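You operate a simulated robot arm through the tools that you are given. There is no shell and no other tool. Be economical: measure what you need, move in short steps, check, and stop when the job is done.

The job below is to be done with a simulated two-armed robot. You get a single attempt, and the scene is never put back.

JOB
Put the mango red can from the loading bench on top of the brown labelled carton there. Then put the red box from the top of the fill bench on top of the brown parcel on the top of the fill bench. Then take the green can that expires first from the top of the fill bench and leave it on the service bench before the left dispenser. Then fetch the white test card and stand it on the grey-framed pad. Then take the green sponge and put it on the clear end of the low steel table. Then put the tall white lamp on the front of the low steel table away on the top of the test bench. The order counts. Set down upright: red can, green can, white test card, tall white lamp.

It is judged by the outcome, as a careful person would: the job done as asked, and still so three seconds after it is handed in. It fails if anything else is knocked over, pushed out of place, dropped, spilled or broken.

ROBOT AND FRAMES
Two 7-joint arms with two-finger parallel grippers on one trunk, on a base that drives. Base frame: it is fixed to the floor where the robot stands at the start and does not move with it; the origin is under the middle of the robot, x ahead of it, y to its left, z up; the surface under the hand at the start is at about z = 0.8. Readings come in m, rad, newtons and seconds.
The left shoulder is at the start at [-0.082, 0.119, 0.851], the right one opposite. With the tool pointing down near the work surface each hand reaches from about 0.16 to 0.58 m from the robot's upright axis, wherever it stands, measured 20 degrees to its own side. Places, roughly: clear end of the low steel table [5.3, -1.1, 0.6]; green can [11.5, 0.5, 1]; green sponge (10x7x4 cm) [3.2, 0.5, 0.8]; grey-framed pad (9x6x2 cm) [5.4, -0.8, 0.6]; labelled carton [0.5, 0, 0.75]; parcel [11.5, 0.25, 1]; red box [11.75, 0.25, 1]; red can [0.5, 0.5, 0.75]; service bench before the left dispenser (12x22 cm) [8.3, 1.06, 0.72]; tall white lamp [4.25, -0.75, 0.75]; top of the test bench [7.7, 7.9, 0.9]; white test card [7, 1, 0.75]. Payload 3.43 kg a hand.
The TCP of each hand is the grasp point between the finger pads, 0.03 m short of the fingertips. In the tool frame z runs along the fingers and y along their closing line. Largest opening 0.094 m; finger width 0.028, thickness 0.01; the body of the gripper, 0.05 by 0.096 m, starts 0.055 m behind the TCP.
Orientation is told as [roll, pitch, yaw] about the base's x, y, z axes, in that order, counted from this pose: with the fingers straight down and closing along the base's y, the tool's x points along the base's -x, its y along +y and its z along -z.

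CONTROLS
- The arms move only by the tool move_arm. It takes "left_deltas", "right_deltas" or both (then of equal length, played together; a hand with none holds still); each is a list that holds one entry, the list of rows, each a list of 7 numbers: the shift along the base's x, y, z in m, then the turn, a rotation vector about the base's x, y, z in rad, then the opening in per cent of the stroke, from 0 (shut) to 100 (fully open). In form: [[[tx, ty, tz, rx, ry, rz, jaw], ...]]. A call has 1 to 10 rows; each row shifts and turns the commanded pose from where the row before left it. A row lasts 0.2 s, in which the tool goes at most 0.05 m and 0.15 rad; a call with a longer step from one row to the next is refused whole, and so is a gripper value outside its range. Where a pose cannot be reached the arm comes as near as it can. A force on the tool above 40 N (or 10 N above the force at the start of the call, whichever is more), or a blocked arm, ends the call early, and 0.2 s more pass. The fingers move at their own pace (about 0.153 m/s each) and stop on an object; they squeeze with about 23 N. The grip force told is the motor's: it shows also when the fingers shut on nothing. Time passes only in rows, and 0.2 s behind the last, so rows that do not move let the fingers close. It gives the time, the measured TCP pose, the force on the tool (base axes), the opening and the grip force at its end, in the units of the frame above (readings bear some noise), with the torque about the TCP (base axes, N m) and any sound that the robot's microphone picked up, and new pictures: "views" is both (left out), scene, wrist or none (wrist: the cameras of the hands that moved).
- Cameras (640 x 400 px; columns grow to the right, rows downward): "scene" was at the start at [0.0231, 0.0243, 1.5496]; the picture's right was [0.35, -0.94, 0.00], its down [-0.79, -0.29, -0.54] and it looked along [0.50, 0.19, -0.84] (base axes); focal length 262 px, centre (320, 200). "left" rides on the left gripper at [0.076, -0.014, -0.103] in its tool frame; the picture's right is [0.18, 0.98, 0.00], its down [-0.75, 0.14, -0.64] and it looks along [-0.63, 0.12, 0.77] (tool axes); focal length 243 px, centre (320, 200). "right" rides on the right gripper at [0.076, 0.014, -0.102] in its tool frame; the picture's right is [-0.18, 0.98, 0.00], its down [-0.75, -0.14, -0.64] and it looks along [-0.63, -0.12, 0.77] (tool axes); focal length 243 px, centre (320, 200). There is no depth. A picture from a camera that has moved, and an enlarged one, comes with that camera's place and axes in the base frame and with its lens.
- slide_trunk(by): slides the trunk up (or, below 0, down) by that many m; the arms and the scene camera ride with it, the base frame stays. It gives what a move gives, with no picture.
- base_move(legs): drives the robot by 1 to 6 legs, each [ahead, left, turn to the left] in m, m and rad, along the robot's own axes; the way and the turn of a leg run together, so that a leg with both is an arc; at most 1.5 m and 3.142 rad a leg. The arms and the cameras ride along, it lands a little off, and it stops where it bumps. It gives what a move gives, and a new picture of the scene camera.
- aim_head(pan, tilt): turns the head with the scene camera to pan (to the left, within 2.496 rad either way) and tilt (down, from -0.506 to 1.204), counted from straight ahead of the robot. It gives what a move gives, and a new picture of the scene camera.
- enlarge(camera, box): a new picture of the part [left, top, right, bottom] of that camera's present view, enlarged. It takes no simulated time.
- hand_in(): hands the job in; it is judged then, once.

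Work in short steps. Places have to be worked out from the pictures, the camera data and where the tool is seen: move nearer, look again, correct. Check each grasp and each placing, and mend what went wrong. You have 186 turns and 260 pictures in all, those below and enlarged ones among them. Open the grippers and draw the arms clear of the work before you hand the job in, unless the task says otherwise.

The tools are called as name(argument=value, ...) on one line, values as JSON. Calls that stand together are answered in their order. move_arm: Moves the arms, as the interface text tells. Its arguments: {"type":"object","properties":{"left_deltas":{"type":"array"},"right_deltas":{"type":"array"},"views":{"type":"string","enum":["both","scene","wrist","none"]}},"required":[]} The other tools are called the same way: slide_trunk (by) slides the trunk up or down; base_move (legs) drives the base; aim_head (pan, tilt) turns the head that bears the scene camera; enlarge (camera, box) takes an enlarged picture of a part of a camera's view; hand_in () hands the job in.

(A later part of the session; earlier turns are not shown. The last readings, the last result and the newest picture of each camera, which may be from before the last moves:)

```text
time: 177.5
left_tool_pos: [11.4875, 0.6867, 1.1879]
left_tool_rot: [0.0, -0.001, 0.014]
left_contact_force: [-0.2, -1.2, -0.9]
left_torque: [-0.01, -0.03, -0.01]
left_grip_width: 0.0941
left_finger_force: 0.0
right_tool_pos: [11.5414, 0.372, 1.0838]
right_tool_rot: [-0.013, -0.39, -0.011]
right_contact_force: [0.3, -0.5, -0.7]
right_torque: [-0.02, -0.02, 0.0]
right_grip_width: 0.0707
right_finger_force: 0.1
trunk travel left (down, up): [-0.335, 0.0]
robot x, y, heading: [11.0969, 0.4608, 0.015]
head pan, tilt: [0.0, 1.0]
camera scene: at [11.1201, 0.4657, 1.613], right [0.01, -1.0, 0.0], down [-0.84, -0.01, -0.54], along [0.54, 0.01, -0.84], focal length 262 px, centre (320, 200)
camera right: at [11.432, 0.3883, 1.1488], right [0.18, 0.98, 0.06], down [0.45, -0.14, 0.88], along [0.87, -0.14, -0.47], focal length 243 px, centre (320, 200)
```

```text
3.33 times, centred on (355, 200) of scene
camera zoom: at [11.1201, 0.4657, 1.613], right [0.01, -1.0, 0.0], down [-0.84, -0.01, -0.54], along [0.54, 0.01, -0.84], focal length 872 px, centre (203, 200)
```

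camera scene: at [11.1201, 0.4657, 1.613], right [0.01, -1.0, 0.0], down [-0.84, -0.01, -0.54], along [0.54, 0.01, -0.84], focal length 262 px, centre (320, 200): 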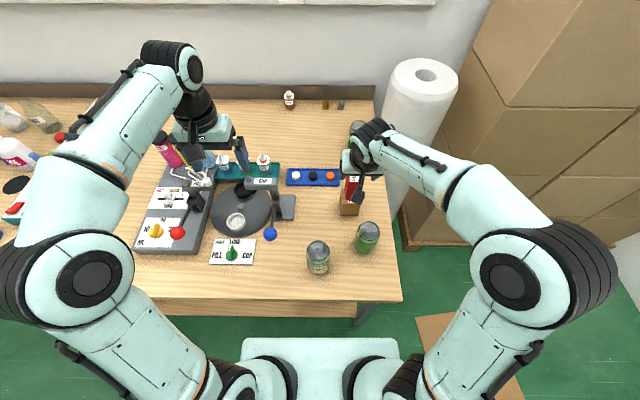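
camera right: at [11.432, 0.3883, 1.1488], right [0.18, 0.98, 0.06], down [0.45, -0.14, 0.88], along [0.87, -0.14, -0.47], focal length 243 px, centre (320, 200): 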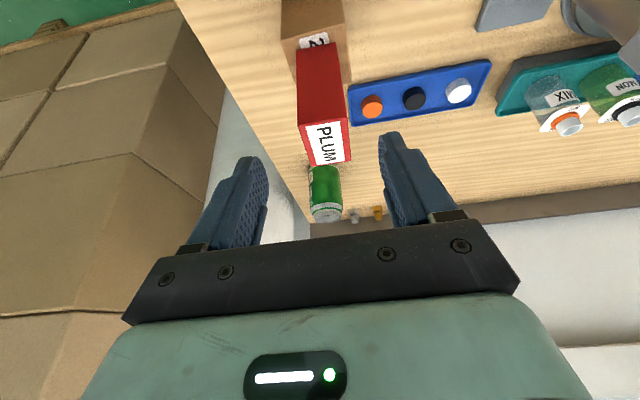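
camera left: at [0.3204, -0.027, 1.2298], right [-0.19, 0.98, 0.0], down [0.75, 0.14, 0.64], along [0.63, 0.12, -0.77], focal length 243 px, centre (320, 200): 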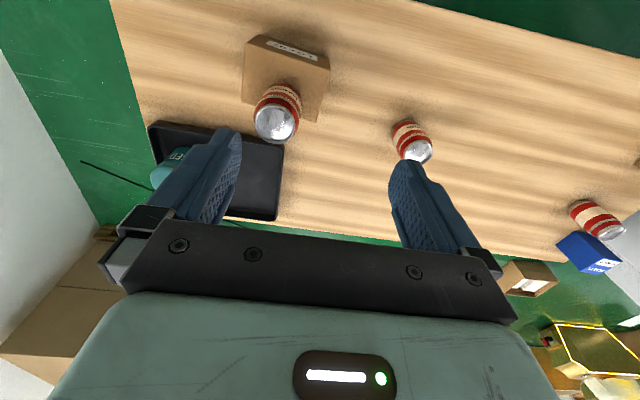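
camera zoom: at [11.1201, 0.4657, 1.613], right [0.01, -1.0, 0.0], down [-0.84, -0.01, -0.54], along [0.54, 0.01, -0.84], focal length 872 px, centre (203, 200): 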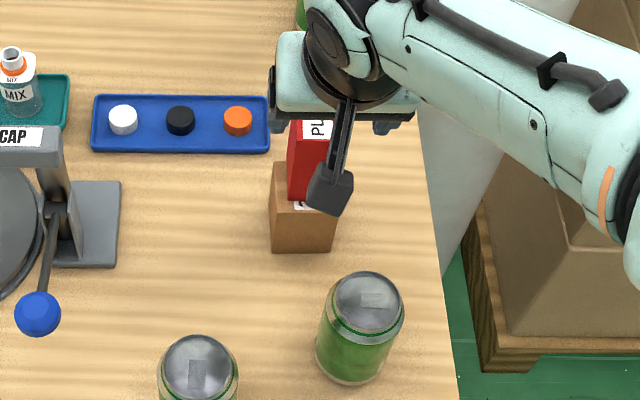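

Red box stands on the parcel. Now right the hand (tilt back to vertical) and bring it above the KIWI can at ≈[11.442,0.335].

move_arm(right_deltas=[[[-0.025, -0.008, 0.02, 0, 0.13, 0, 100], [-0.025, -0.01, 0.01, 0, 0.13, 0, 100], [-0.025, -0.01, 0, 0.012, 0.13, 0.01, 100], [-0.024, -0.009, 0, 0, 0, 0, 100], [0, 0, -0.03, 0, 0, 0, 100], [0, 0, 0, 0, 0, 0, 100]]], views="both")

```text
time: 178.9
left_tool_pos: [11.4887, 0.6864, 1.1876]
left_tool_rot: [-0.001, -0.001, 0.012]
left_contact_force: [0.2, -0.1, 0.8]
left_torque: [0.01, 0.01, 0.02]
left_grip_width: 0.0939
left_finger_force: 0.0
right_tool_pos: [11.4431, 0.336, 1.0855]
right_tool_rot: [-0.003, 0.0, 0.002]
right_contact_force: [-1.6, 0.4, -0.6]
right_torque: [0.01, 0.0, 0.01]
right_grip_width: 0.0941
right_finger_force: 0.1
trunk travel left (down, up): [-0.335, 0.0]
robot x, y, heading: [11.0939, 0.4652, 0.011]
head pan, tilt: [0.0, 1.0]
camera scene: at [11.1206, 0.4659, 1.6131], right [0.01, -1.0, 0.0], down [-0.84, -0.01, -0.54], along [0.54, 0.01, -0.84], focal length 262 px, centre (320, 200)
camera right: at [11.3662, 0.3508, 1.1874], right [0.18, 0.98, 0.0], down [0.75, -0.14, 0.64], along [0.63, -0.12, -0.77], focal length 243 px, centre (320, 200)
```

scene: 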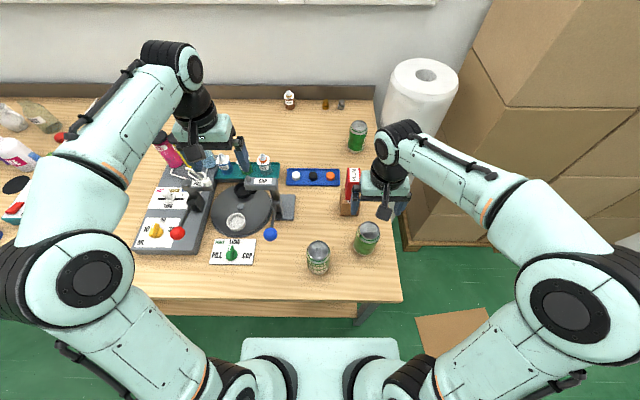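
right: 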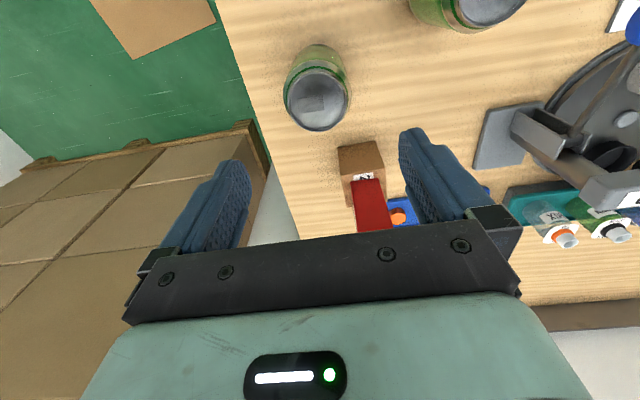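

Can confirmed at [11.441,0.334]. Descend and close.

move_arm(right_deltas=[[[-0.001, -0.001, -0.045, 0, 0, 0, 100], [-0.001, -0.001, -0.045, 0, 0, 0, 100], [0, 0, -0.04, 0, 0, 0, 100], [0, 0, -0.035, 0, 0, 0, 100], [0, 0, 0, 0, 0, 0, 100], [0, 0, 0, 0, 0, 0, 30], [0, 0, 0, 0, 0, 0, 30], [0, 0, 0, 0, 0, 0, 30]]], views="wrist")

```text
time: 180.7
left_tool_pos: [11.4895, 0.6869, 1.1883]
left_tool_rot: [0.0, -0.001, 0.011]
left_contact_force: [-0.3, -1.1, 0.5]
left_torque: [-0.02, -0.01, 0.0]
left_grip_width: 0.0941
left_finger_force: 0.1
right_tool_pos: [11.4398, 0.336, 0.9196]
right_tool_rot: [-0.005, -0.001, 0.0]
right_contact_force: [0.6, -1.1, 1.1]
right_torque: [-0.02, -0.06, -0.03]
right_grip_width: 0.067
right_finger_force: 22.1
trunk travel left (down, up): [-0.335, 0.0]
robot x, y, heading: [11.0963, 0.4632, 0.013]
head pan, tilt: [0.0, 1.0]
camera right: at [11.3627, 0.349, 1.0214], right [0.18, 0.98, 0.0], down [0.75, -0.14, 0.64], along [0.63, -0.12, -0.77], focal length 243 px, centre (320, 200)
```

right: 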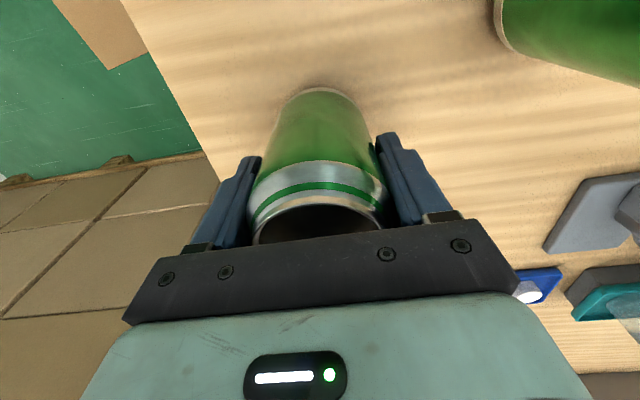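

Gripped (0.067). Lift up in legal steps.

move_arm(right_deltas=[[[0, 0, 0.03, 0, 0, 0, 30], [0, 0, 0.045, 0, 0, 0, 30], [0, 0, 0.045, 0, 0, 0, 30], [0, 0, 0.045, 0, 0, 0, 30], [-0.03, 0.02, 0.03, 0, 0, 0, 30], [-0.04, 0.02, 0.01, 0, 0, 0, 30], [-0.04, 0.02, 0, 0, 0, 0, 30]]], views="both")

```text
time: 182.3
left_tool_pos: [11.489, 0.6868, 1.1883]
left_tool_rot: [-0.001, -0.001, 0.011]
left_contact_force: [0.3, 0.2, -0.2]
left_torque: [0.01, 0.03, -0.01]
left_grip_width: 0.0941
left_finger_force: 0.0
right_tool_pos: [11.3311, 0.3978, 1.123]
right_tool_rot: [-0.003, -0.001, 0.0]
right_contact_force: [-0.3, 0.0, -3.3]
right_torque: [-0.03, -0.04, 0.0]
right_grip_width: 0.0668
right_finger_force: 23.0
trunk travel left (down, up): [-0.335, 0.0]
robot x, y, heading: [11.0963, 0.4667, 0.019]
head pan, tilt: [0.0, 1.0]
camera scene: at [11.1202, 0.4664, 1.613], right [0.01, -1.0, 0.0], down [-0.84, -0.01, -0.54], along [0.54, 0.01, -0.84], focal length 262 px, centre (320, 200)
camera right: at [11.2547, 0.4123, 1.2257], right [0.19, 0.98, 0.0], down [0.75, -0.14, 0.64], along [0.63, -0.12, -0.77], focal length 243 px, centre (320, 200)
```

scene: 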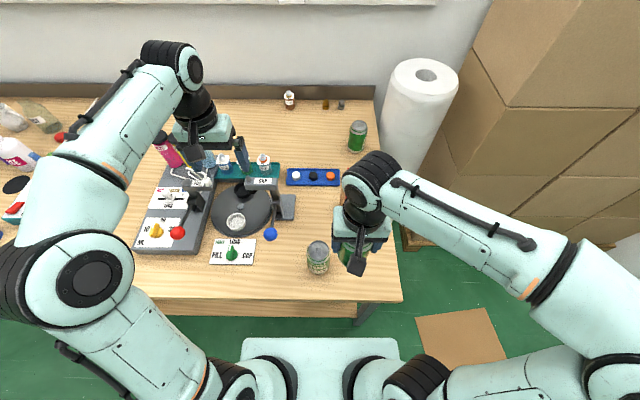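
right: 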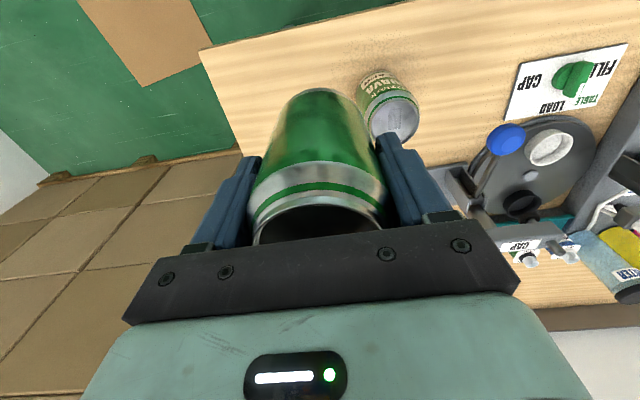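

Can held upright. Back off, go left, turn to face -y (toward the dispenser fronts).

base_move(legs=[[-0.8, 0, 0], [0, 1.3, 0], [0, 0, -1.58]])

aim_head(pan=-0.5, tilt=0.5)

```text
time: 201.7
left_tool_pos: [10.4736, 1.3286, 1.1883]
left_tool_rot: [0.001, 0.001, -1.638]
left_contact_force: [0.3, 0.3, -0.3]
left_torque: [0.03, 0.02, 0.04]
left_grip_width: 0.094
left_finger_force: 0.1
right_tool_pos: [10.1981, 1.5071, 1.1231]
right_tool_rot: [-0.004, -0.002, -1.65]
right_contact_force: [-0.6, 0.7, -4.5]
right_torque: [-0.02, 0.0, -0.01]
right_grip_width: 0.0671
right_finger_force: 22.4
trunk travel left (down, up): [-0.335, 0.0]
robot x, y, heading: [10.2863, 1.7365, -1.637]
head pan, tilt: [0.0, 1.0]
camera scene: at [10.2841, 1.7142, 1.613], right [-1.0, 0.06, 0.0], down [0.05, 0.84, -0.54], along [-0.03, -0.54, -0.84], focal length 262 px, centre (320, 200)
```

scene: 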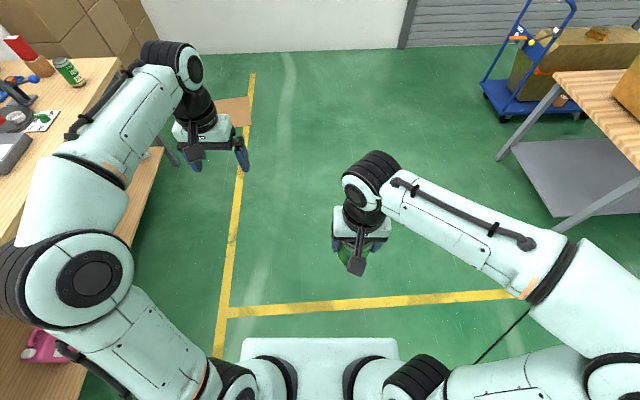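

```text
time: 202.6
left_tool_pos: [10.473, 1.3288, 1.1871]
left_tool_rot: [0.0, -0.001, -1.637]
left_contact_force: [-0.7, -0.4, -0.6]
left_torque: [0.02, 0.03, -0.01]
left_grip_width: 0.094
left_finger_force: 0.1
right_tool_pos: [10.1972, 1.5067, 1.1227]
right_tool_rot: [-0.003, 0.0, -1.65]
right_contact_force: [0.6, 0.9, -2.3]
right_torque: [0.02, -0.01, 0.03]
right_grip_width: 0.0672
right_finger_force: 22.9
trunk travel left (down, up): [-0.335, 0.0]
robot x, y, heading: [10.2822, 1.7387, -1.635]
head pan, tilt: [-0.499, 0.499]
camera scene: at [10.2401, 1.7067, 1.6541], right [-0.85, 0.53, 0.0], down [0.26, 0.41, -0.88], along [-0.47, -0.74, -0.48], focal length 262 px, centre (320, 200)
```

scene: 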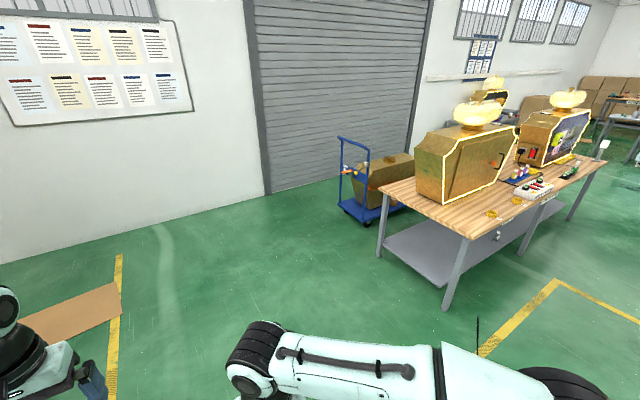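

Strafe along -x to stand before the left dispenser.

base_move(legs=[[0, 0, 0.065], [0, -1.4, 0], [0, -0.4, 0]])

aim_head(pan=-0.1, tilt=0.75)

```text
time: 219.3
left_tool_pos: [8.7154, 1.2951, 1.1882]
left_tool_rot: [0.0, 0.0, -1.5]
left_contact_force: [0.4, 0.9, -0.2]
left_torque: [0.0, 0.02, -0.03]
left_grip_width: 0.0936
left_finger_force: 0.1
right_tool_pos: [8.4183, 1.4357, 1.1236]
right_tool_rot: [-0.002, 0.0, -1.512]
right_contact_force: [-0.2, 0.4, -4.3]
right_torque: [0.02, 0.02, 0.01]
right_grip_width: 0.0666
right_finger_force: 23.0
trunk travel left (down, up): [-0.335, 0.0]
robot x, y, heading: [8.473, 1.6829, -1.494]
head pan, tilt: [-0.499, 0.499]
camera scene: at [8.4341, 1.6391, 1.6541], right [-0.91, 0.42, 0.0], down [0.2, 0.44, -0.88], along [-0.36, -0.8, -0.48], focal length 262 px, centre (320, 200)
```

scene: 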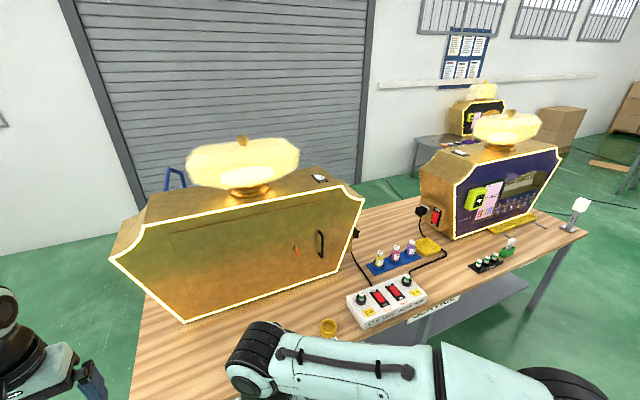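

```text
time: 220.2
left_tool_pos: [8.7157, 1.2948, 1.1879]
left_tool_rot: [0.0, 0.0, -1.501]
left_contact_force: [-0.5, -0.5, 0.1]
left_torque: [0.0, 0.03, 0.01]
left_grip_width: 0.0939
left_finger_force: 0.2
right_tool_pos: [8.4204, 1.4355, 1.1228]
right_tool_rot: [-0.003, 0.0, -1.513]
right_contact_force: [-0.2, -0.4, -4.2]
right_torque: [0.07, 0.02, 0.01]
right_grip_width: 0.0666
right_finger_force: 23.0
trunk travel left (down, up): [-0.335, 0.0]
robot x, y, heading: [8.4692, 1.6766, -1.5]
head pan, tilt: [-0.099, 0.75]
camera scene: at [8.4695, 1.639, 1.6322], right [-1.0, 0.03, 0.0], down [0.02, 0.68, -0.73], along [-0.02, -0.73, -0.68], focal length 262 px, centre (320, 200)
```

scene: 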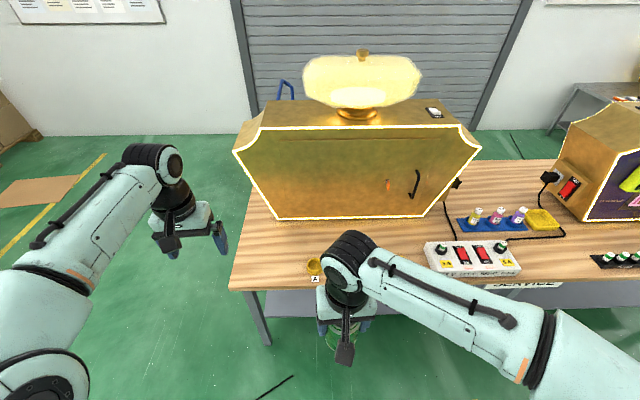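

Look closer at the area before the left dispenser.

enlarge(camera="scene", box=[220, 190, 460, 340])

enlarge(camera="right", box=[0, 0, 640, 400])

```text
2.67 times, centred on (340, 265) of scene
camera zoom: at [8.4695, 1.639, 1.6322], right [-1.0, 0.03, 0.0], down [0.02, 0.68, -0.73], along [-0.02, -0.73, -0.68], focal length 698 px, centre (267, 27)
```

zoom: 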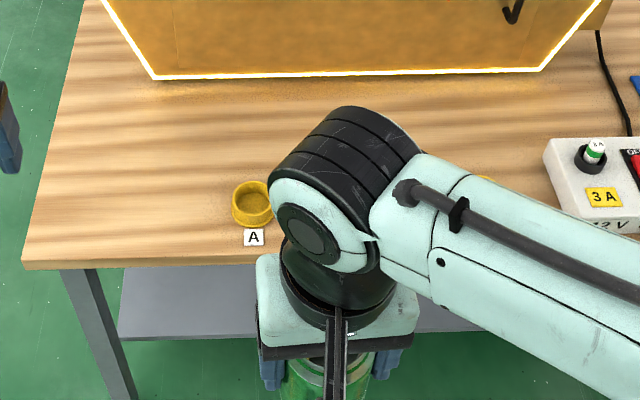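

```text
1.00 times, centred on (320, 200) of right (not enlarged: the box is as wide or as high as the picture)
camera zoom: at [8.4287, 1.5121, 1.2254], right [0.99, -0.13, 0.0], down [-0.1, -0.76, 0.64], along [-0.08, -0.64, -0.77], focal length 243 px, centre (320, 200)
```

zoom: 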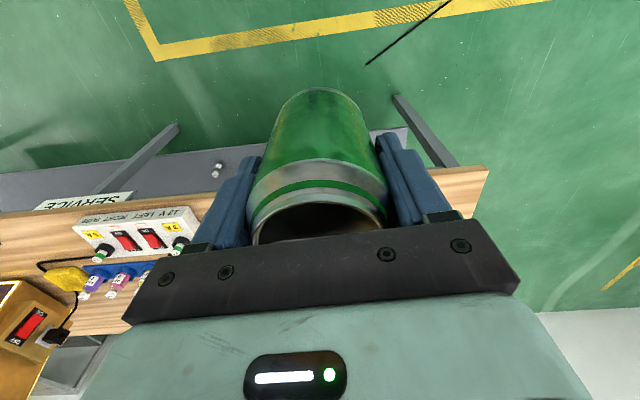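

Cup-like sockets at x≈8.48 and 8.14; the clear spot is between, ≈[8.3,1.06]. Straighten and move closer by 0.14.

base_move(legs=[[0, 0, -0.07], [0.14, 0, 0]])

move_arm(right_deltas=[[[-0.04, -0.02, 0, 0, 0, 0, 30], [-0.04, -0.025, -0.01, 0, 0, 0, 30], [-0.025, -0.035, -0.02, 0, 0, 0, 30], [0, -0.04, -0.02, 0, 0, 0, 30], [0, -0.04, -0.02, 0, 0, 0, 30], [0, -0.03, -0.02, 0, 0, 0, 30], [0, 0, 0, 0, 0, 0, 30]]], views="both")

```text
time: 221.9
left_tool_pos: [8.6903, 1.1436, 1.1878]
left_tool_rot: [-0.001, 0.0, -1.567]
left_contact_force: [-0.2, 0.0, 0.0]
left_torque: [-0.02, 0.01, -0.02]
left_grip_width: 0.094
left_finger_force: 0.0
right_tool_pos: [8.4034, 1.3015, 1.1229]
right_tool_rot: [-0.004, 0.0, -1.578]
right_contact_force: [1.1, -0.3, -3.4]
right_torque: [-0.02, -0.01, 0.05]
right_grip_width: 0.0667
right_finger_force: 22.4
trunk travel left (down, up): [-0.335, 0.0]
robot x, y, heading: [8.4713, 1.5419, -1.564]
head pan, tilt: [-0.099, 0.75]
camera scene: at [8.4676, 1.5022, 1.6319], right [-1.0, 0.09, 0.0], down [0.06, 0.68, -0.73], along [-0.07, -0.73, -0.68], focal length 262 px, centre (320, 200)
```

scene: 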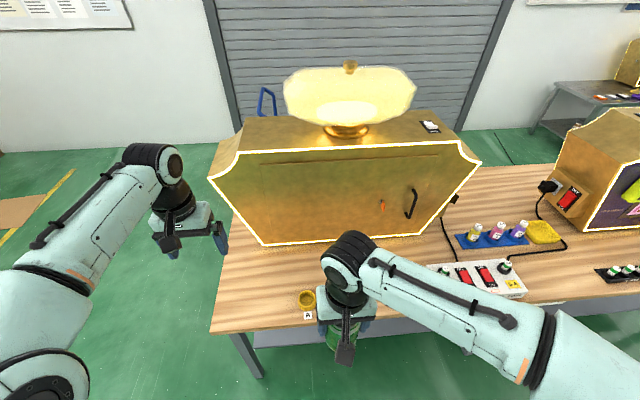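

```text
time: 223.5
left_tool_pos: [8.6913, 1.1432, 1.1879]
left_tool_rot: [0.0, -0.003, -1.568]
left_contact_force: [0.4, 0.9, 0.4]
left_torque: [0.01, 0.03, -0.01]
left_grip_width: 0.0939
left_finger_force: 0.0
right_tool_pos: [8.2964, 1.1103, 1.0325]
right_tool_rot: [-0.003, -0.001, -1.58]
right_contact_force: [0.0, -0.1, -3.8]
right_torque: [-0.01, -0.02, -0.05]
right_grip_width: 0.0666
right_finger_force: 22.8
trunk travel left (down, up): [-0.335, 0.0]
robot x, y, heading: [8.4763, 1.5366, -1.57]
head pan, tilt: [-0.099, 0.75]
camera scene: at [8.4674, 1.5017, 1.6322], right [-1.0, 0.09, 0.0], down [0.06, 0.68, -0.73], along [-0.07, -0.73, -0.68], focal length 262 px, centre (320, 200)
camera right: at [8.3117, 1.1862, 1.1343], right [0.98, -0.19, 0.0], down [-0.14, -0.75, 0.64], along [-0.13, -0.63, -0.77], focal length 243 px, centre (320, 200)
```

scene: 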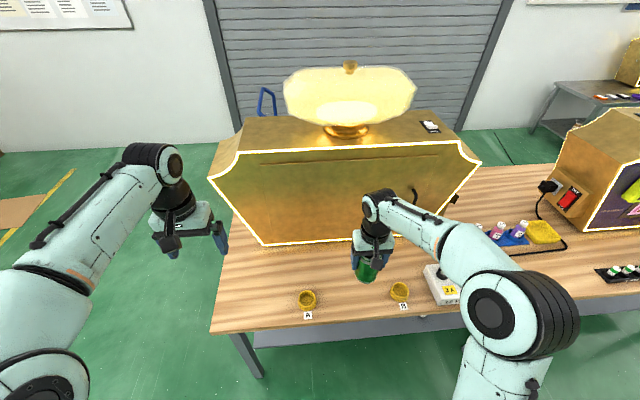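
right: 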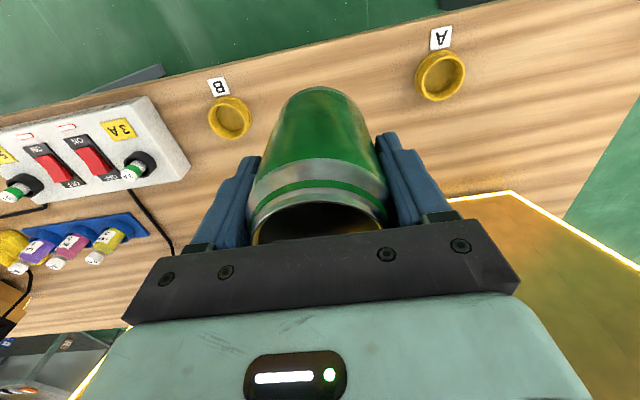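

Cups A and B at x 8.47 and 8.13, y 1.06; bench z≈0.72. Lower the can at [8.30,1.06] toward TCP z≈0.79.

move_arm(right_deltas=[[[0.002, -0.02, -0.04, 0, 0, 0, 30], [0.002, -0.02, -0.04, 0, 0, 0, 30], [0, -0.01, -0.045, 0, 0, 0, 30], [0, 0, -0.045, 0, 0, 0, 30], [0, 0, -0.035, 0, 0, 0, 30], [0, 0, -0.015, 0, 0, 0, 30], [0, 0, -0.01, 0, 0, 0, 30], [0, 0, -0.008, 0, 0, 0, 30]]], views="wrist")

```text
time: 225.3
left_tool_pos: [8.691, 1.1438, 1.1886]
left_tool_rot: [-0.003, -0.004, -1.569]
left_contact_force: [0.6, -0.5, -0.4]
left_torque: [-0.01, 0.0, -0.03]
left_grip_width: 0.0937
left_finger_force: 0.1
right_tool_pos: [8.3008, 1.0608, 0.7988]
right_tool_rot: [-0.003, -0.008, -1.578]
right_contact_force: [-2.2, 1.1, 17.6]
right_torque: [0.37, -0.27, 0.16]
right_grip_width: 0.0667
right_finger_force: 22.9
trunk travel left (down, up): [-0.335, 0.0]
robot x, y, heading: [8.4715, 1.5385, -1.563]
head pan, tilt: [-0.099, 0.75]
camera right: at [8.3167, 1.1373, 0.9006], right [0.98, -0.19, 0.0], down [-0.15, -0.75, 0.65], along [-0.13, -0.64, -0.76], focal length 243 px, centre (320, 200)
```

right: 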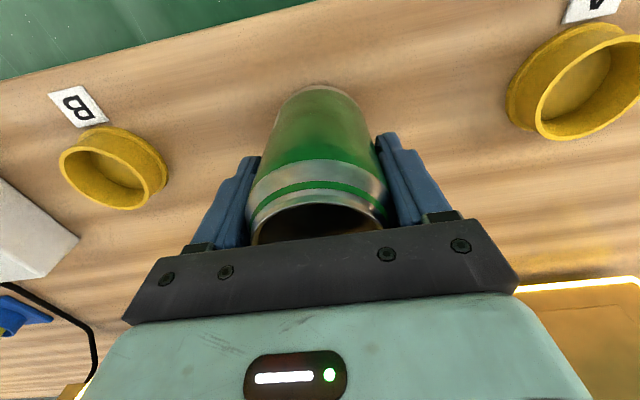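

Contact at 17.6 N, the can stands on the bench. Ease, open, rise.

move_arm(right_deltas=[[[0, 0, 0.003, 0, 0, 0, 30], [0, 0, 0.001, 0, 0, 0, 75], [0, 0, 0, 0, 0, 0, 100], [0, 0, 0, 0, 0, 0, 100], [0, 0, 0.03, 0, 0, 0, 100], [0, 0, 0.045, 0, 0, 0, 100], [0, 0, 0.045, 0, 0, 0, 100], [0, 0, 0.045, 0, 0, 0, 100], [0, 0.02, 0.045, 0, 0, 0, 100], [0, 0.03, 0.035, 0, 0, 0, 100]]], views="both")

```text
time: 227.5
left_tool_pos: [8.6907, 1.1428, 1.1883]
left_tool_rot: [0.001, -0.002, -1.566]
left_contact_force: [0.3, 0.5, 0.1]
left_torque: [-0.02, 0.03, -0.07]
left_grip_width: 0.0937
left_finger_force: 0.1
right_tool_pos: [8.2988, 1.1133, 1.0443]
right_tool_rot: [-0.003, 0.0, -1.582]
right_contact_force: [0.2, 0.3, -0.1]
right_torque: [-0.02, -0.03, 0.02]
right_grip_width: 0.0943
right_finger_force: 0.0
trunk travel left (down, up): [-0.335, 0.0]
robot x, y, heading: [8.476, 1.5392, -1.566]
head pan, tilt: [-0.099, 0.75]
camera scene: at [8.4673, 1.5028, 1.6321], right [-1.0, 0.09, 0.0], down [0.06, 0.68, -0.73], along [-0.07, -0.73, -0.68], focal length 262 px, centre (320, 200)
camera right: at [8.3145, 1.1887, 1.147], right [0.98, -0.19, 0.0], down [-0.14, -0.75, 0.64], along [-0.13, -0.63, -0.77], focal length 243 px, centre (320, 200)
```

scene: 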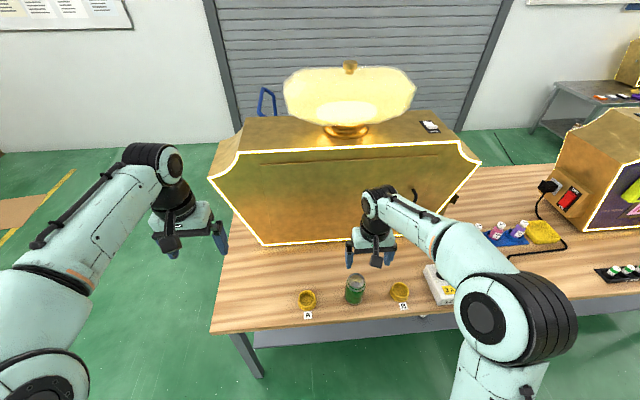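
right: 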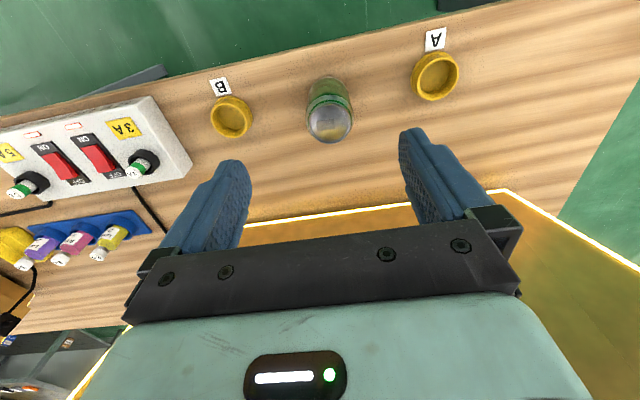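

Green can stands between the cups. Retract the hand, back off a bit, and go right (-x) to find the test card.

move_arm(right_deltas=[[[0.02, 0.04, 0.02, 0, 0, 0, 100], [0.02, 0.04, 0.02, 0, 0, 0, 100], [0.02, 0.04, 0.02, 0, 0, 0, 100], [0.02, 0.03, 0.02, 0, 0, 0, 100]]], views="none")

base_move(legs=[[-0.1, 0, 0], [0, -1.3, 0]])

aim_head(pan=-0.2, tilt=0.75)

```text
time: 228.5
left_tool_pos: [8.6916, 1.1425, 1.1882]
left_tool_rot: [0.0, -0.001, -1.567]
left_contact_force: [0.1, 0.4, 0.1]
left_torque: [0.0, -0.02, 0.0]
left_grip_width: 0.0942
left_finger_force: 0.0
right_tool_pos: [8.3834, 1.2666, 1.1211]
right_tool_rot: [-0.003, -0.001, -1.579]
right_contact_force: [0.2, -0.6, 0.0]
right_torque: [-0.03, -0.01, 0.02]
right_grip_width: 0.0942
right_finger_force: 0.0
trunk travel left (down, up): [-0.335, 0.0]
robot x, y, heading: [8.474, 1.5379, -1.569]
head pan, tilt: [-0.099, 0.75]
```

```text
time: 240.7
left_tool_pos: [7.4313, 1.2219, 1.1878]
left_tool_rot: [-0.001, -0.001, -1.534]
left_contact_force: [0.1, -0.1, 0.2]
left_torque: [0.0, 0.0, -0.01]
left_grip_width: 0.0939
left_finger_force: 0.1
right_tool_pos: [7.119, 1.3363, 1.1223]
right_tool_rot: [-0.004, -0.003, -1.545]
right_contact_force: [0.0, -0.4, -0.2]
right_torque: [0.01, 0.0, 0.05]
right_grip_width: 0.0942
right_finger_force: 0.0
trunk travel left (down, up): [-0.335, 0.0]
robot x, y, heading: [7.2001, 1.6144, -1.532]
head pan, tilt: [-0.099, 0.75]
camera scene: at [7.1966, 1.5743, 1.6322], right [-1.0, 0.06, 0.0], down [0.04, 0.68, -0.73], along [-0.05, -0.73, -0.68], focal length 262 px, centre (320, 200)
```

scene: 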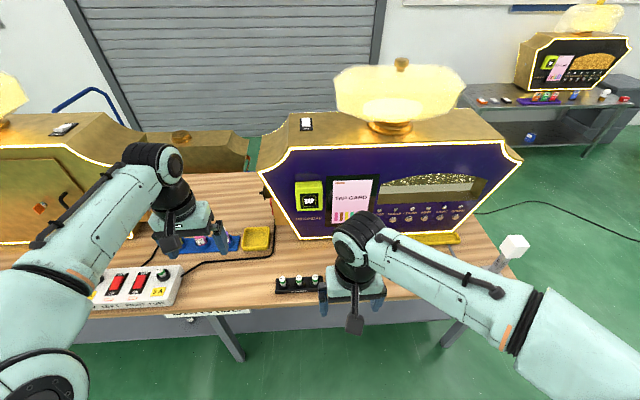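

```text
time: 241.3
left_tool_pos: [7.4323, 1.2242, 1.1884]
left_tool_rot: [0.0, 0.001, -1.533]
left_contact_force: [-0.1, -0.4, 0.0]
left_torque: [-0.01, -0.02, -0.04]
left_grip_width: 0.0941
left_finger_force: 0.0
right_tool_pos: [7.12, 1.3341, 1.1218]
right_tool_rot: [-0.002, -0.001, -1.547]
right_contact_force: [0.4, -0.1, -0.4]
right_torque: [-0.02, -0.01, -0.03]
right_grip_width: 0.094
right_finger_force: 0.0
trunk travel left (down, up): [-0.335, 0.0]
robot x, y, heading: [7.2019, 1.612, -1.534]
head pan, tilt: [-0.201, 0.75]
camera scene: at [7.1883, 1.5752, 1.6322], right [-0.99, 0.16, 0.0], down [0.11, 0.67, -0.73], along [-0.12, -0.72, -0.68], focal length 262 px, centre (320, 200)
```

scene: 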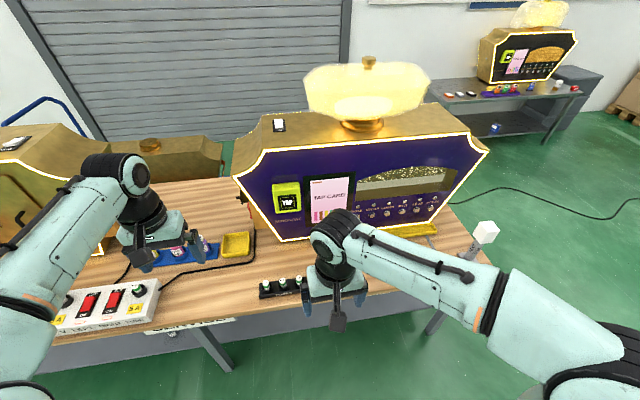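

The card's listed place is hidden under my right hand; use the wrist camera.

enlarge(camera="right", box=[0, 0, 640, 400])

enlarge(camera="scene", box=[220, 160, 500, 335])

```text
1.00 times, centred on (320, 200) of right (not enlarged: the box is as wide or as high as the picture)
camera zoom: at [7.1324, 1.4114, 1.2244], right [0.99, -0.16, 0.0], down [-0.12, -0.76, 0.64], along [-0.11, -0.63, -0.77], focal length 243 px, centre (320, 200)
```

zoom: 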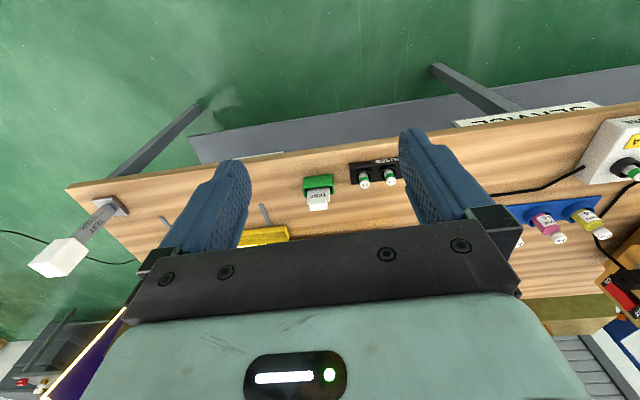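

```text
2.29 times, centred on (360, 248) of scene
camera zoom: at [7.1883, 1.5752, 1.6322], right [-0.99, 0.16, 0.0], down [0.11, 0.67, -0.73], along [-0.12, -0.72, -0.68], focal length 598 px, centre (229, 91)
```

zoom: 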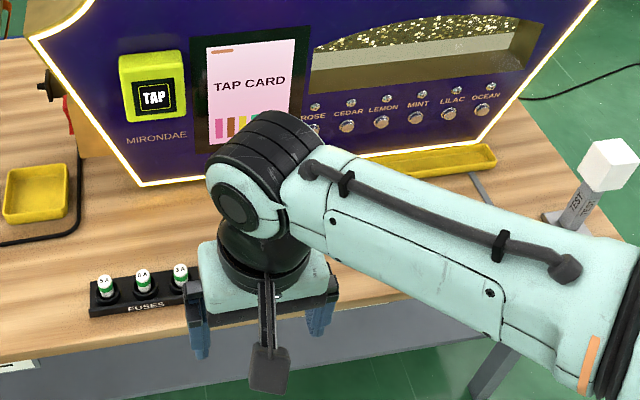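

The white TEST card stands in a green holder. Enlarge.

enlarge(camera="right", box=[270, 150, 420, 244])

```text
4.26 times, centred on (345, 197) of right
camera zoom: at [7.1324, 1.4114, 1.2244], right [0.99, -0.16, 0.0], down [-0.12, -0.76, 0.64], along [-0.11, -0.63, -0.77], focal length 1032 px, centre (214, 213)
```

zoom: 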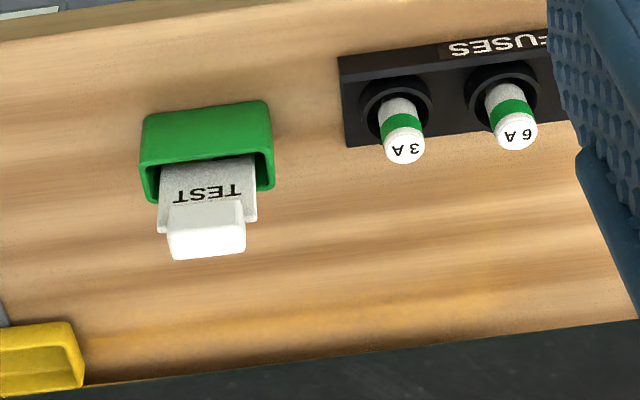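

It's a white TEST card with a handle on top, standing in a green holder near [7.06,1.04]. Straighten, move closer, and get a second view.

base_move(legs=[[0, 0, -0.036], [0.1, 0, 0]])

move_arm(right_deltas=[[[-0.03, 0.03, 0.0, 0, 0, 0, 100], [-0.03, 0.03, -0.01, 0, 0, 0, 100], [0, 0, -0.04, 0, 0, 0, 100], [0, 0, -0.04, 0, 0, 0, 100], [0, 0, -0.03, 0, 0, 0, 100]]], views="both")

```text
time: 242.9
left_tool_pos: [7.4187, 1.117, 1.1889]
left_tool_rot: [0.0, 0.001, -1.57]
left_contact_force: [0.3, -0.4, -0.2]
left_torque: [-0.01, 0.01, 0.0]
left_grip_width: 0.0939
left_finger_force: 0.1
right_tool_pos: [7.11, 1.2384, 1.1221]
right_tool_rot: [-0.003, 0.001, -1.583]
right_contact_force: [0.4, 0.1, 0.6]
right_torque: [-0.03, 0.05, -0.01]
right_grip_width: 0.0941
right_finger_force: 0.1
trunk travel left (down, up): [-0.335, 0.0]
robot x, y, heading: [7.1988, 1.5106, -1.572]
head pan, tilt: [-0.201, 0.75]
camera scene: at [7.187, 1.4764, 1.6319], right [-0.98, 0.2, 0.0], down [0.14, 0.67, -0.73], along [-0.14, -0.72, -0.68], focal length 262 px, centre (320, 200)
```

scene: 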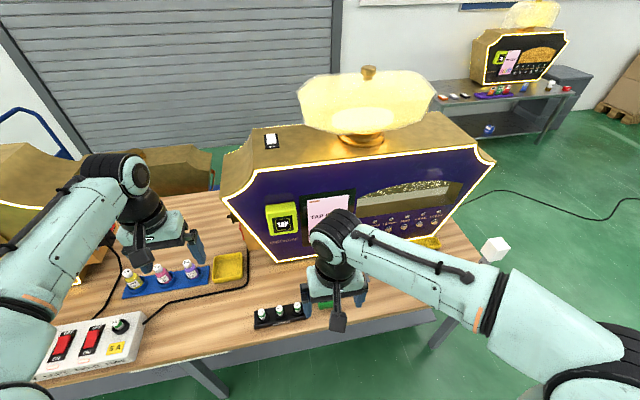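

```text
time: 244.1
left_tool_pos: [7.4182, 1.1134, 1.1881]
left_tool_rot: [0.0, 0.0, -1.571]
left_contact_force: [0.1, -0.1, -0.9]
left_torque: [-0.03, 0.0, 0.0]
left_grip_width: 0.094
left_finger_force: 0.0
right_tool_pos: [7.0512, 1.2962, 0.9999]
right_tool_rot: [-0.003, -0.003, -1.582]
right_contact_force: [-0.6, -0.6, -0.1]
right_torque: [0.0, 0.0, 0.02]
right_grip_width: 0.0939
right_finger_force: 0.1
trunk travel left (down, up): [-0.335, 0.0]
robot x, y, heading: [7.2036, 1.5107, -1.57]
head pan, tilt: [-0.201, 0.75]
camera scene: at [7.1872, 1.4751, 1.6322], right [-0.98, 0.2, 0.0], down [0.14, 0.67, -0.73], along [-0.14, -0.72, -0.68], focal length 262 px, centre (320, 200)
camera right: at [7.0663, 1.3711, 1.1031], right [0.98, -0.2, 0.0], down [-0.15, -0.75, 0.64], along [-0.13, -0.63, -0.77], focal length 243 px, centre (320, 200)
```

scene: 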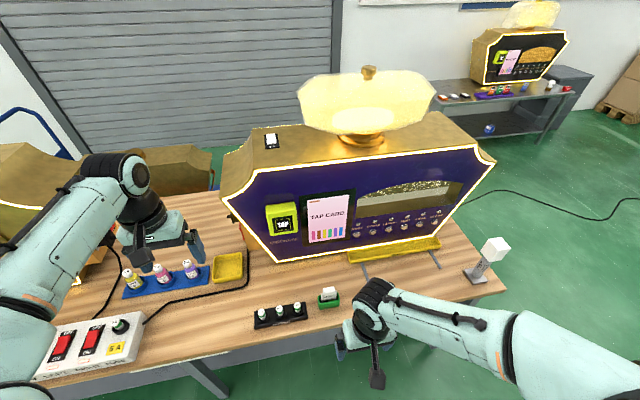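
right: 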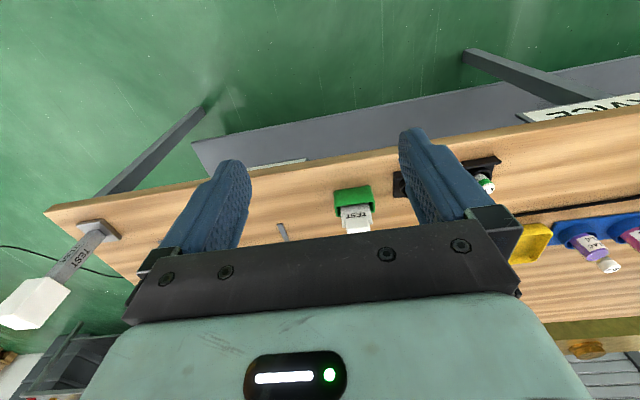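

enlarge(camera="scene", box=[290, 270, 370, 320])

enlarge(camera="right", box=[300, 160, 400, 240])

enlarge(camera="scene", box=[440, 220, 530, 300])

```text
8.00 times, centred on (330, 295) of scene
camera zoom: at [7.1872, 1.4751, 1.6322], right [-0.98, 0.2, 0.0], down [0.14, 0.67, -0.73], along [-0.14, -0.72, -0.68], focal length 2093 px, centre (240, -560)
```

zoom: 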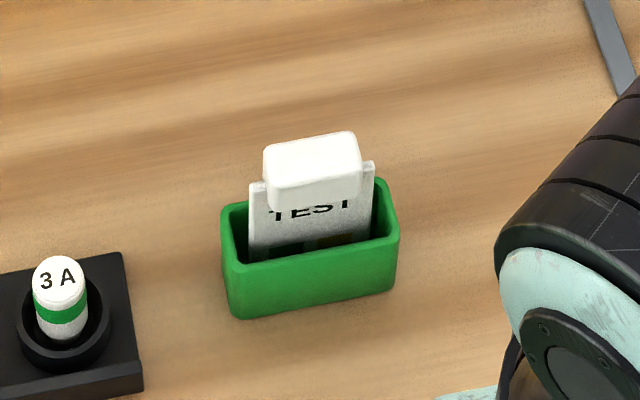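

```text
5.00 times, centred on (350, 200) of right
camera zoom: at [7.0663, 1.3711, 1.1031], right [0.98, -0.2, 0.0], down [-0.15, -0.75, 0.64], along [-0.13, -0.63, -0.77], focal length 1213 px, centre (170, 200)
```

zoom: 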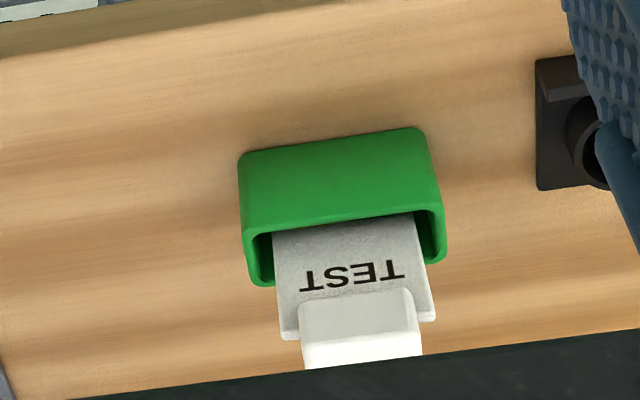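

```text
5.00 times, centred on (485, 260) of scene
camera zoom: at [7.1872, 1.4751, 1.6322], right [-0.98, 0.2, 0.0], down [0.14, 0.67, -0.73], along [-0.14, -0.72, -0.68], focal length 1308 px, centre (-505, -100)
```

zoom: 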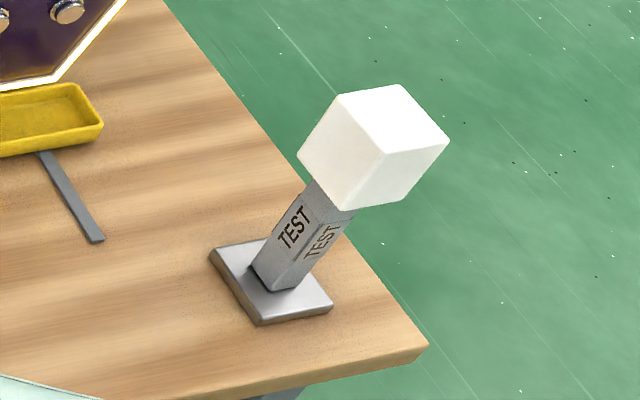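

Card handle top ≈[7.069,1.020,0.77], card lies along x, handle ~0.043×0.02. I'll grip it across its thickness, so turn the wrist +90° (closing along y).

move_arm(right_deltas=[[[0, 0, 0, 0, 0, 0.15, 100], [0, 0, 0, 0, 0, 0.15, 100], [0, 0, 0, 0, 0, 0.15, 100], [0, 0, 0, 0, 0, 0.15, 100], [0, 0, 0, 0, 0, 0.15, 100], [0, 0, 0, 0, 0, 0.15, 100], [0, 0, 0, 0, 0, 0.15, 80], [0, 0, 0, 0, 0, 0.15, 80], [0, 0, 0, 0, 0, 0.15, 80], [0, 0, 0, 0, 0, 0.15, 80]]], views="both")

```text
time: 246.3
left_tool_pos: [7.4189, 1.1149, 1.1882]
left_tool_rot: [-0.001, -0.002, -1.573]
left_contact_force: [-0.1, 0.0, 0.0]
left_torque: [0.0, -0.04, 0.01]
left_grip_width: 0.0942
left_finger_force: 0.0
right_tool_pos: [7.0511, 1.2985, 1.0023]
right_tool_rot: [-0.005, -0.001, -0.08]
right_contact_force: [-0.3, -0.4, 0.0]
right_torque: [0.01, 0.03, -0.01]
right_grip_width: 0.0752
right_finger_force: 0.0
trunk travel left (down, up): [-0.335, 0.0]
robot x, y, heading: [7.1988, 1.5132, -1.569]
head pan, tilt: [-0.201, 0.75]
camera scene: at [7.1871, 1.4757, 1.6322], right [-0.98, 0.2, 0.0], down [0.14, 0.67, -0.73], along [-0.14, -0.72, -0.68], focal length 262 px, centre (320, 200)
camera right: at [6.9749, 1.319, 1.1043], right [0.26, 0.97, 0.0], down [0.74, -0.2, 0.64], along [0.62, -0.17, -0.77], focal length 243 px, centre (320, 200)
```

scene: 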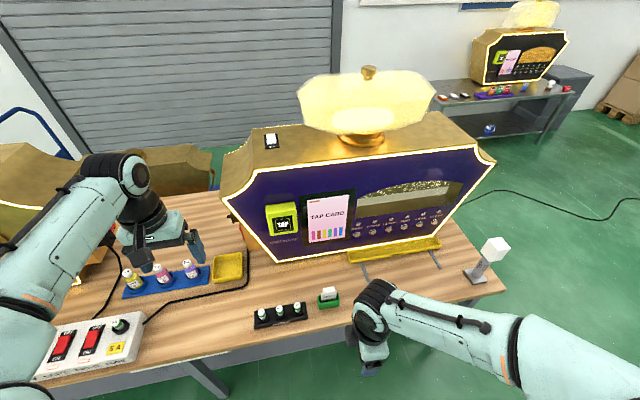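
right: 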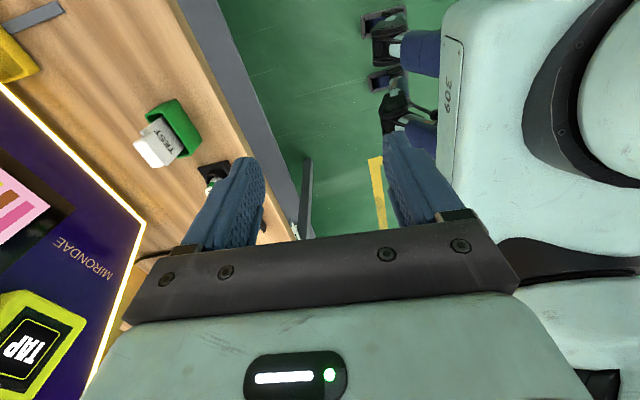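

Rotation works. Move above the card and refine.

move_arm(right_deltas=[[[0.003, -0.045, 0, 0, 0, 0.04, 80], [0.003, -0.045, 0, 0, 0, 0.04, 80], [0.003, -0.045, -0.01, 0, 0, 0, 80], [0.003, -0.045, -0.01, 0, 0, 0, 80], [0.003, -0.045, -0.02, 0, 0, 0, 80], [0.003, -0.045, -0.02, 0, 0, 0, 80], [0.003, -0.003, -0.04, 0, 0, 0, 80], [0, 0, 0, 0, 0, 0, 80]]], views="both")

```text
time: 248.1
left_tool_pos: [7.4174, 1.115, 1.189]
left_tool_rot: [0.0, -0.001, -1.571]
left_contact_force: [0.6, 0.4, 0.2]
left_torque: [-0.03, 0.0, -0.04]
left_grip_width: 0.0941
left_finger_force: 0.1
right_tool_pos: [7.0715, 1.0261, 0.9023]
right_tool_rot: [-0.003, -0.001, -0.003]
right_contact_force: [-0.3, -1.1, -0.1]
right_torque: [0.0, -0.01, -0.01]
right_grip_width: 0.0753
right_finger_force: 0.1
trunk travel left (down, up): [-0.335, 0.0]
robot x, y, heading: [7.2058, 1.5141, -1.572]
head pan, tilt: [-0.201, 0.75]
camera scene: at [7.1871, 1.4759, 1.6322], right [-0.98, 0.2, 0.0], down [0.14, 0.67, -0.73], along [-0.14, -0.72, -0.68], focal length 262 px, centre (320, 200)
camera right: at [6.9947, 1.0393, 1.0047], right [0.19, 0.98, 0.0], down [0.75, -0.14, 0.64], along [0.63, -0.12, -0.77], focal length 243 px, centre (320, 200)
```

scene: 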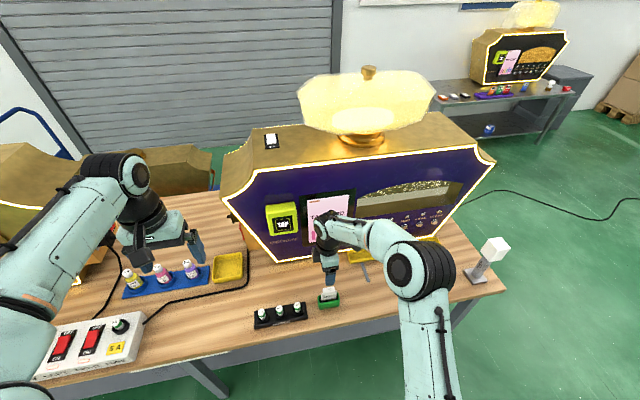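
right: 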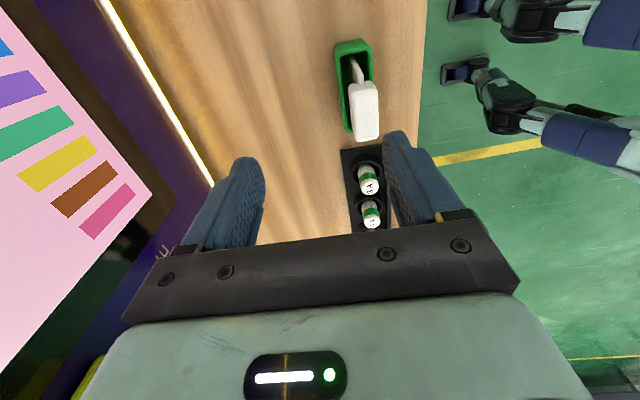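

The views disagree until I take z≈0.82: then all give the handle top ≈[7.068,1.062,0.82]. Shift over it and look again.

move_arm(right_deltas=[[[-0.002, 0.035, 0, 0, 0, 0, 80], [0, 0, 0, 0, 0, 0, 80]]], views="wrist")

enlarge(camera="scene", box=[290, 240, 370, 320])

```text
time: 248.7
left_tool_pos: [7.4176, 1.1143, 1.1881]
left_tool_rot: [0.0, 0.0, -1.571]
left_contact_force: [-0.4, 0.0, -0.3]
left_torque: [-0.01, 0.0, 0.0]
left_grip_width: 0.094
left_finger_force: 0.1
right_tool_pos: [7.0691, 1.0604, 0.9028]
right_tool_rot: [-0.005, -0.002, -0.002]
right_contact_force: [0.0, 0.1, 0.6]
right_torque: [0.07, 0.01, -0.01]
right_grip_width: 0.0754
right_finger_force: 0.1
trunk travel left (down, up): [-0.335, 0.0]
robot x, y, heading: [7.2024, 1.5136, -1.563]
head pan, tilt: [-0.201, 0.75]
camera right: at [6.9927, 1.0745, 1.0052], right [0.19, 0.98, 0.0], down [0.75, -0.14, 0.64], along [0.63, -0.12, -0.77], focal length 243 px, centre (320, 200)
```

right: 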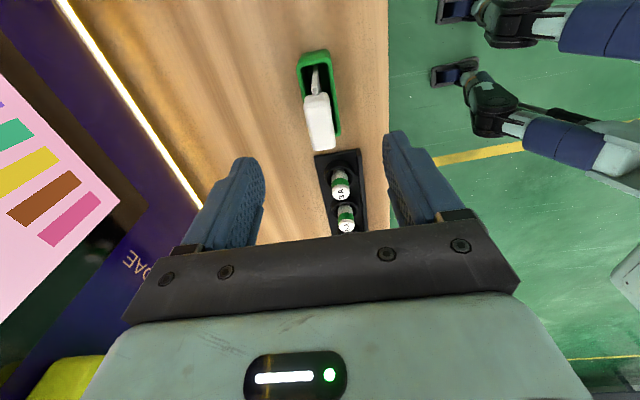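

```text
5.00 times, centred on (330, 280) of scene
camera zoom: at [7.1872, 1.475, 1.6322], right [-0.98, 0.2, 0.0], down [0.13, 0.67, -0.73], along [-0.14, -0.72, -0.68], focal length 1308 px, centre (270, -200)
```

zoom: 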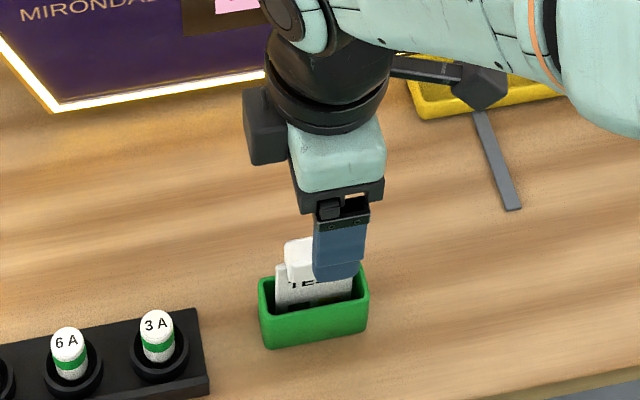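

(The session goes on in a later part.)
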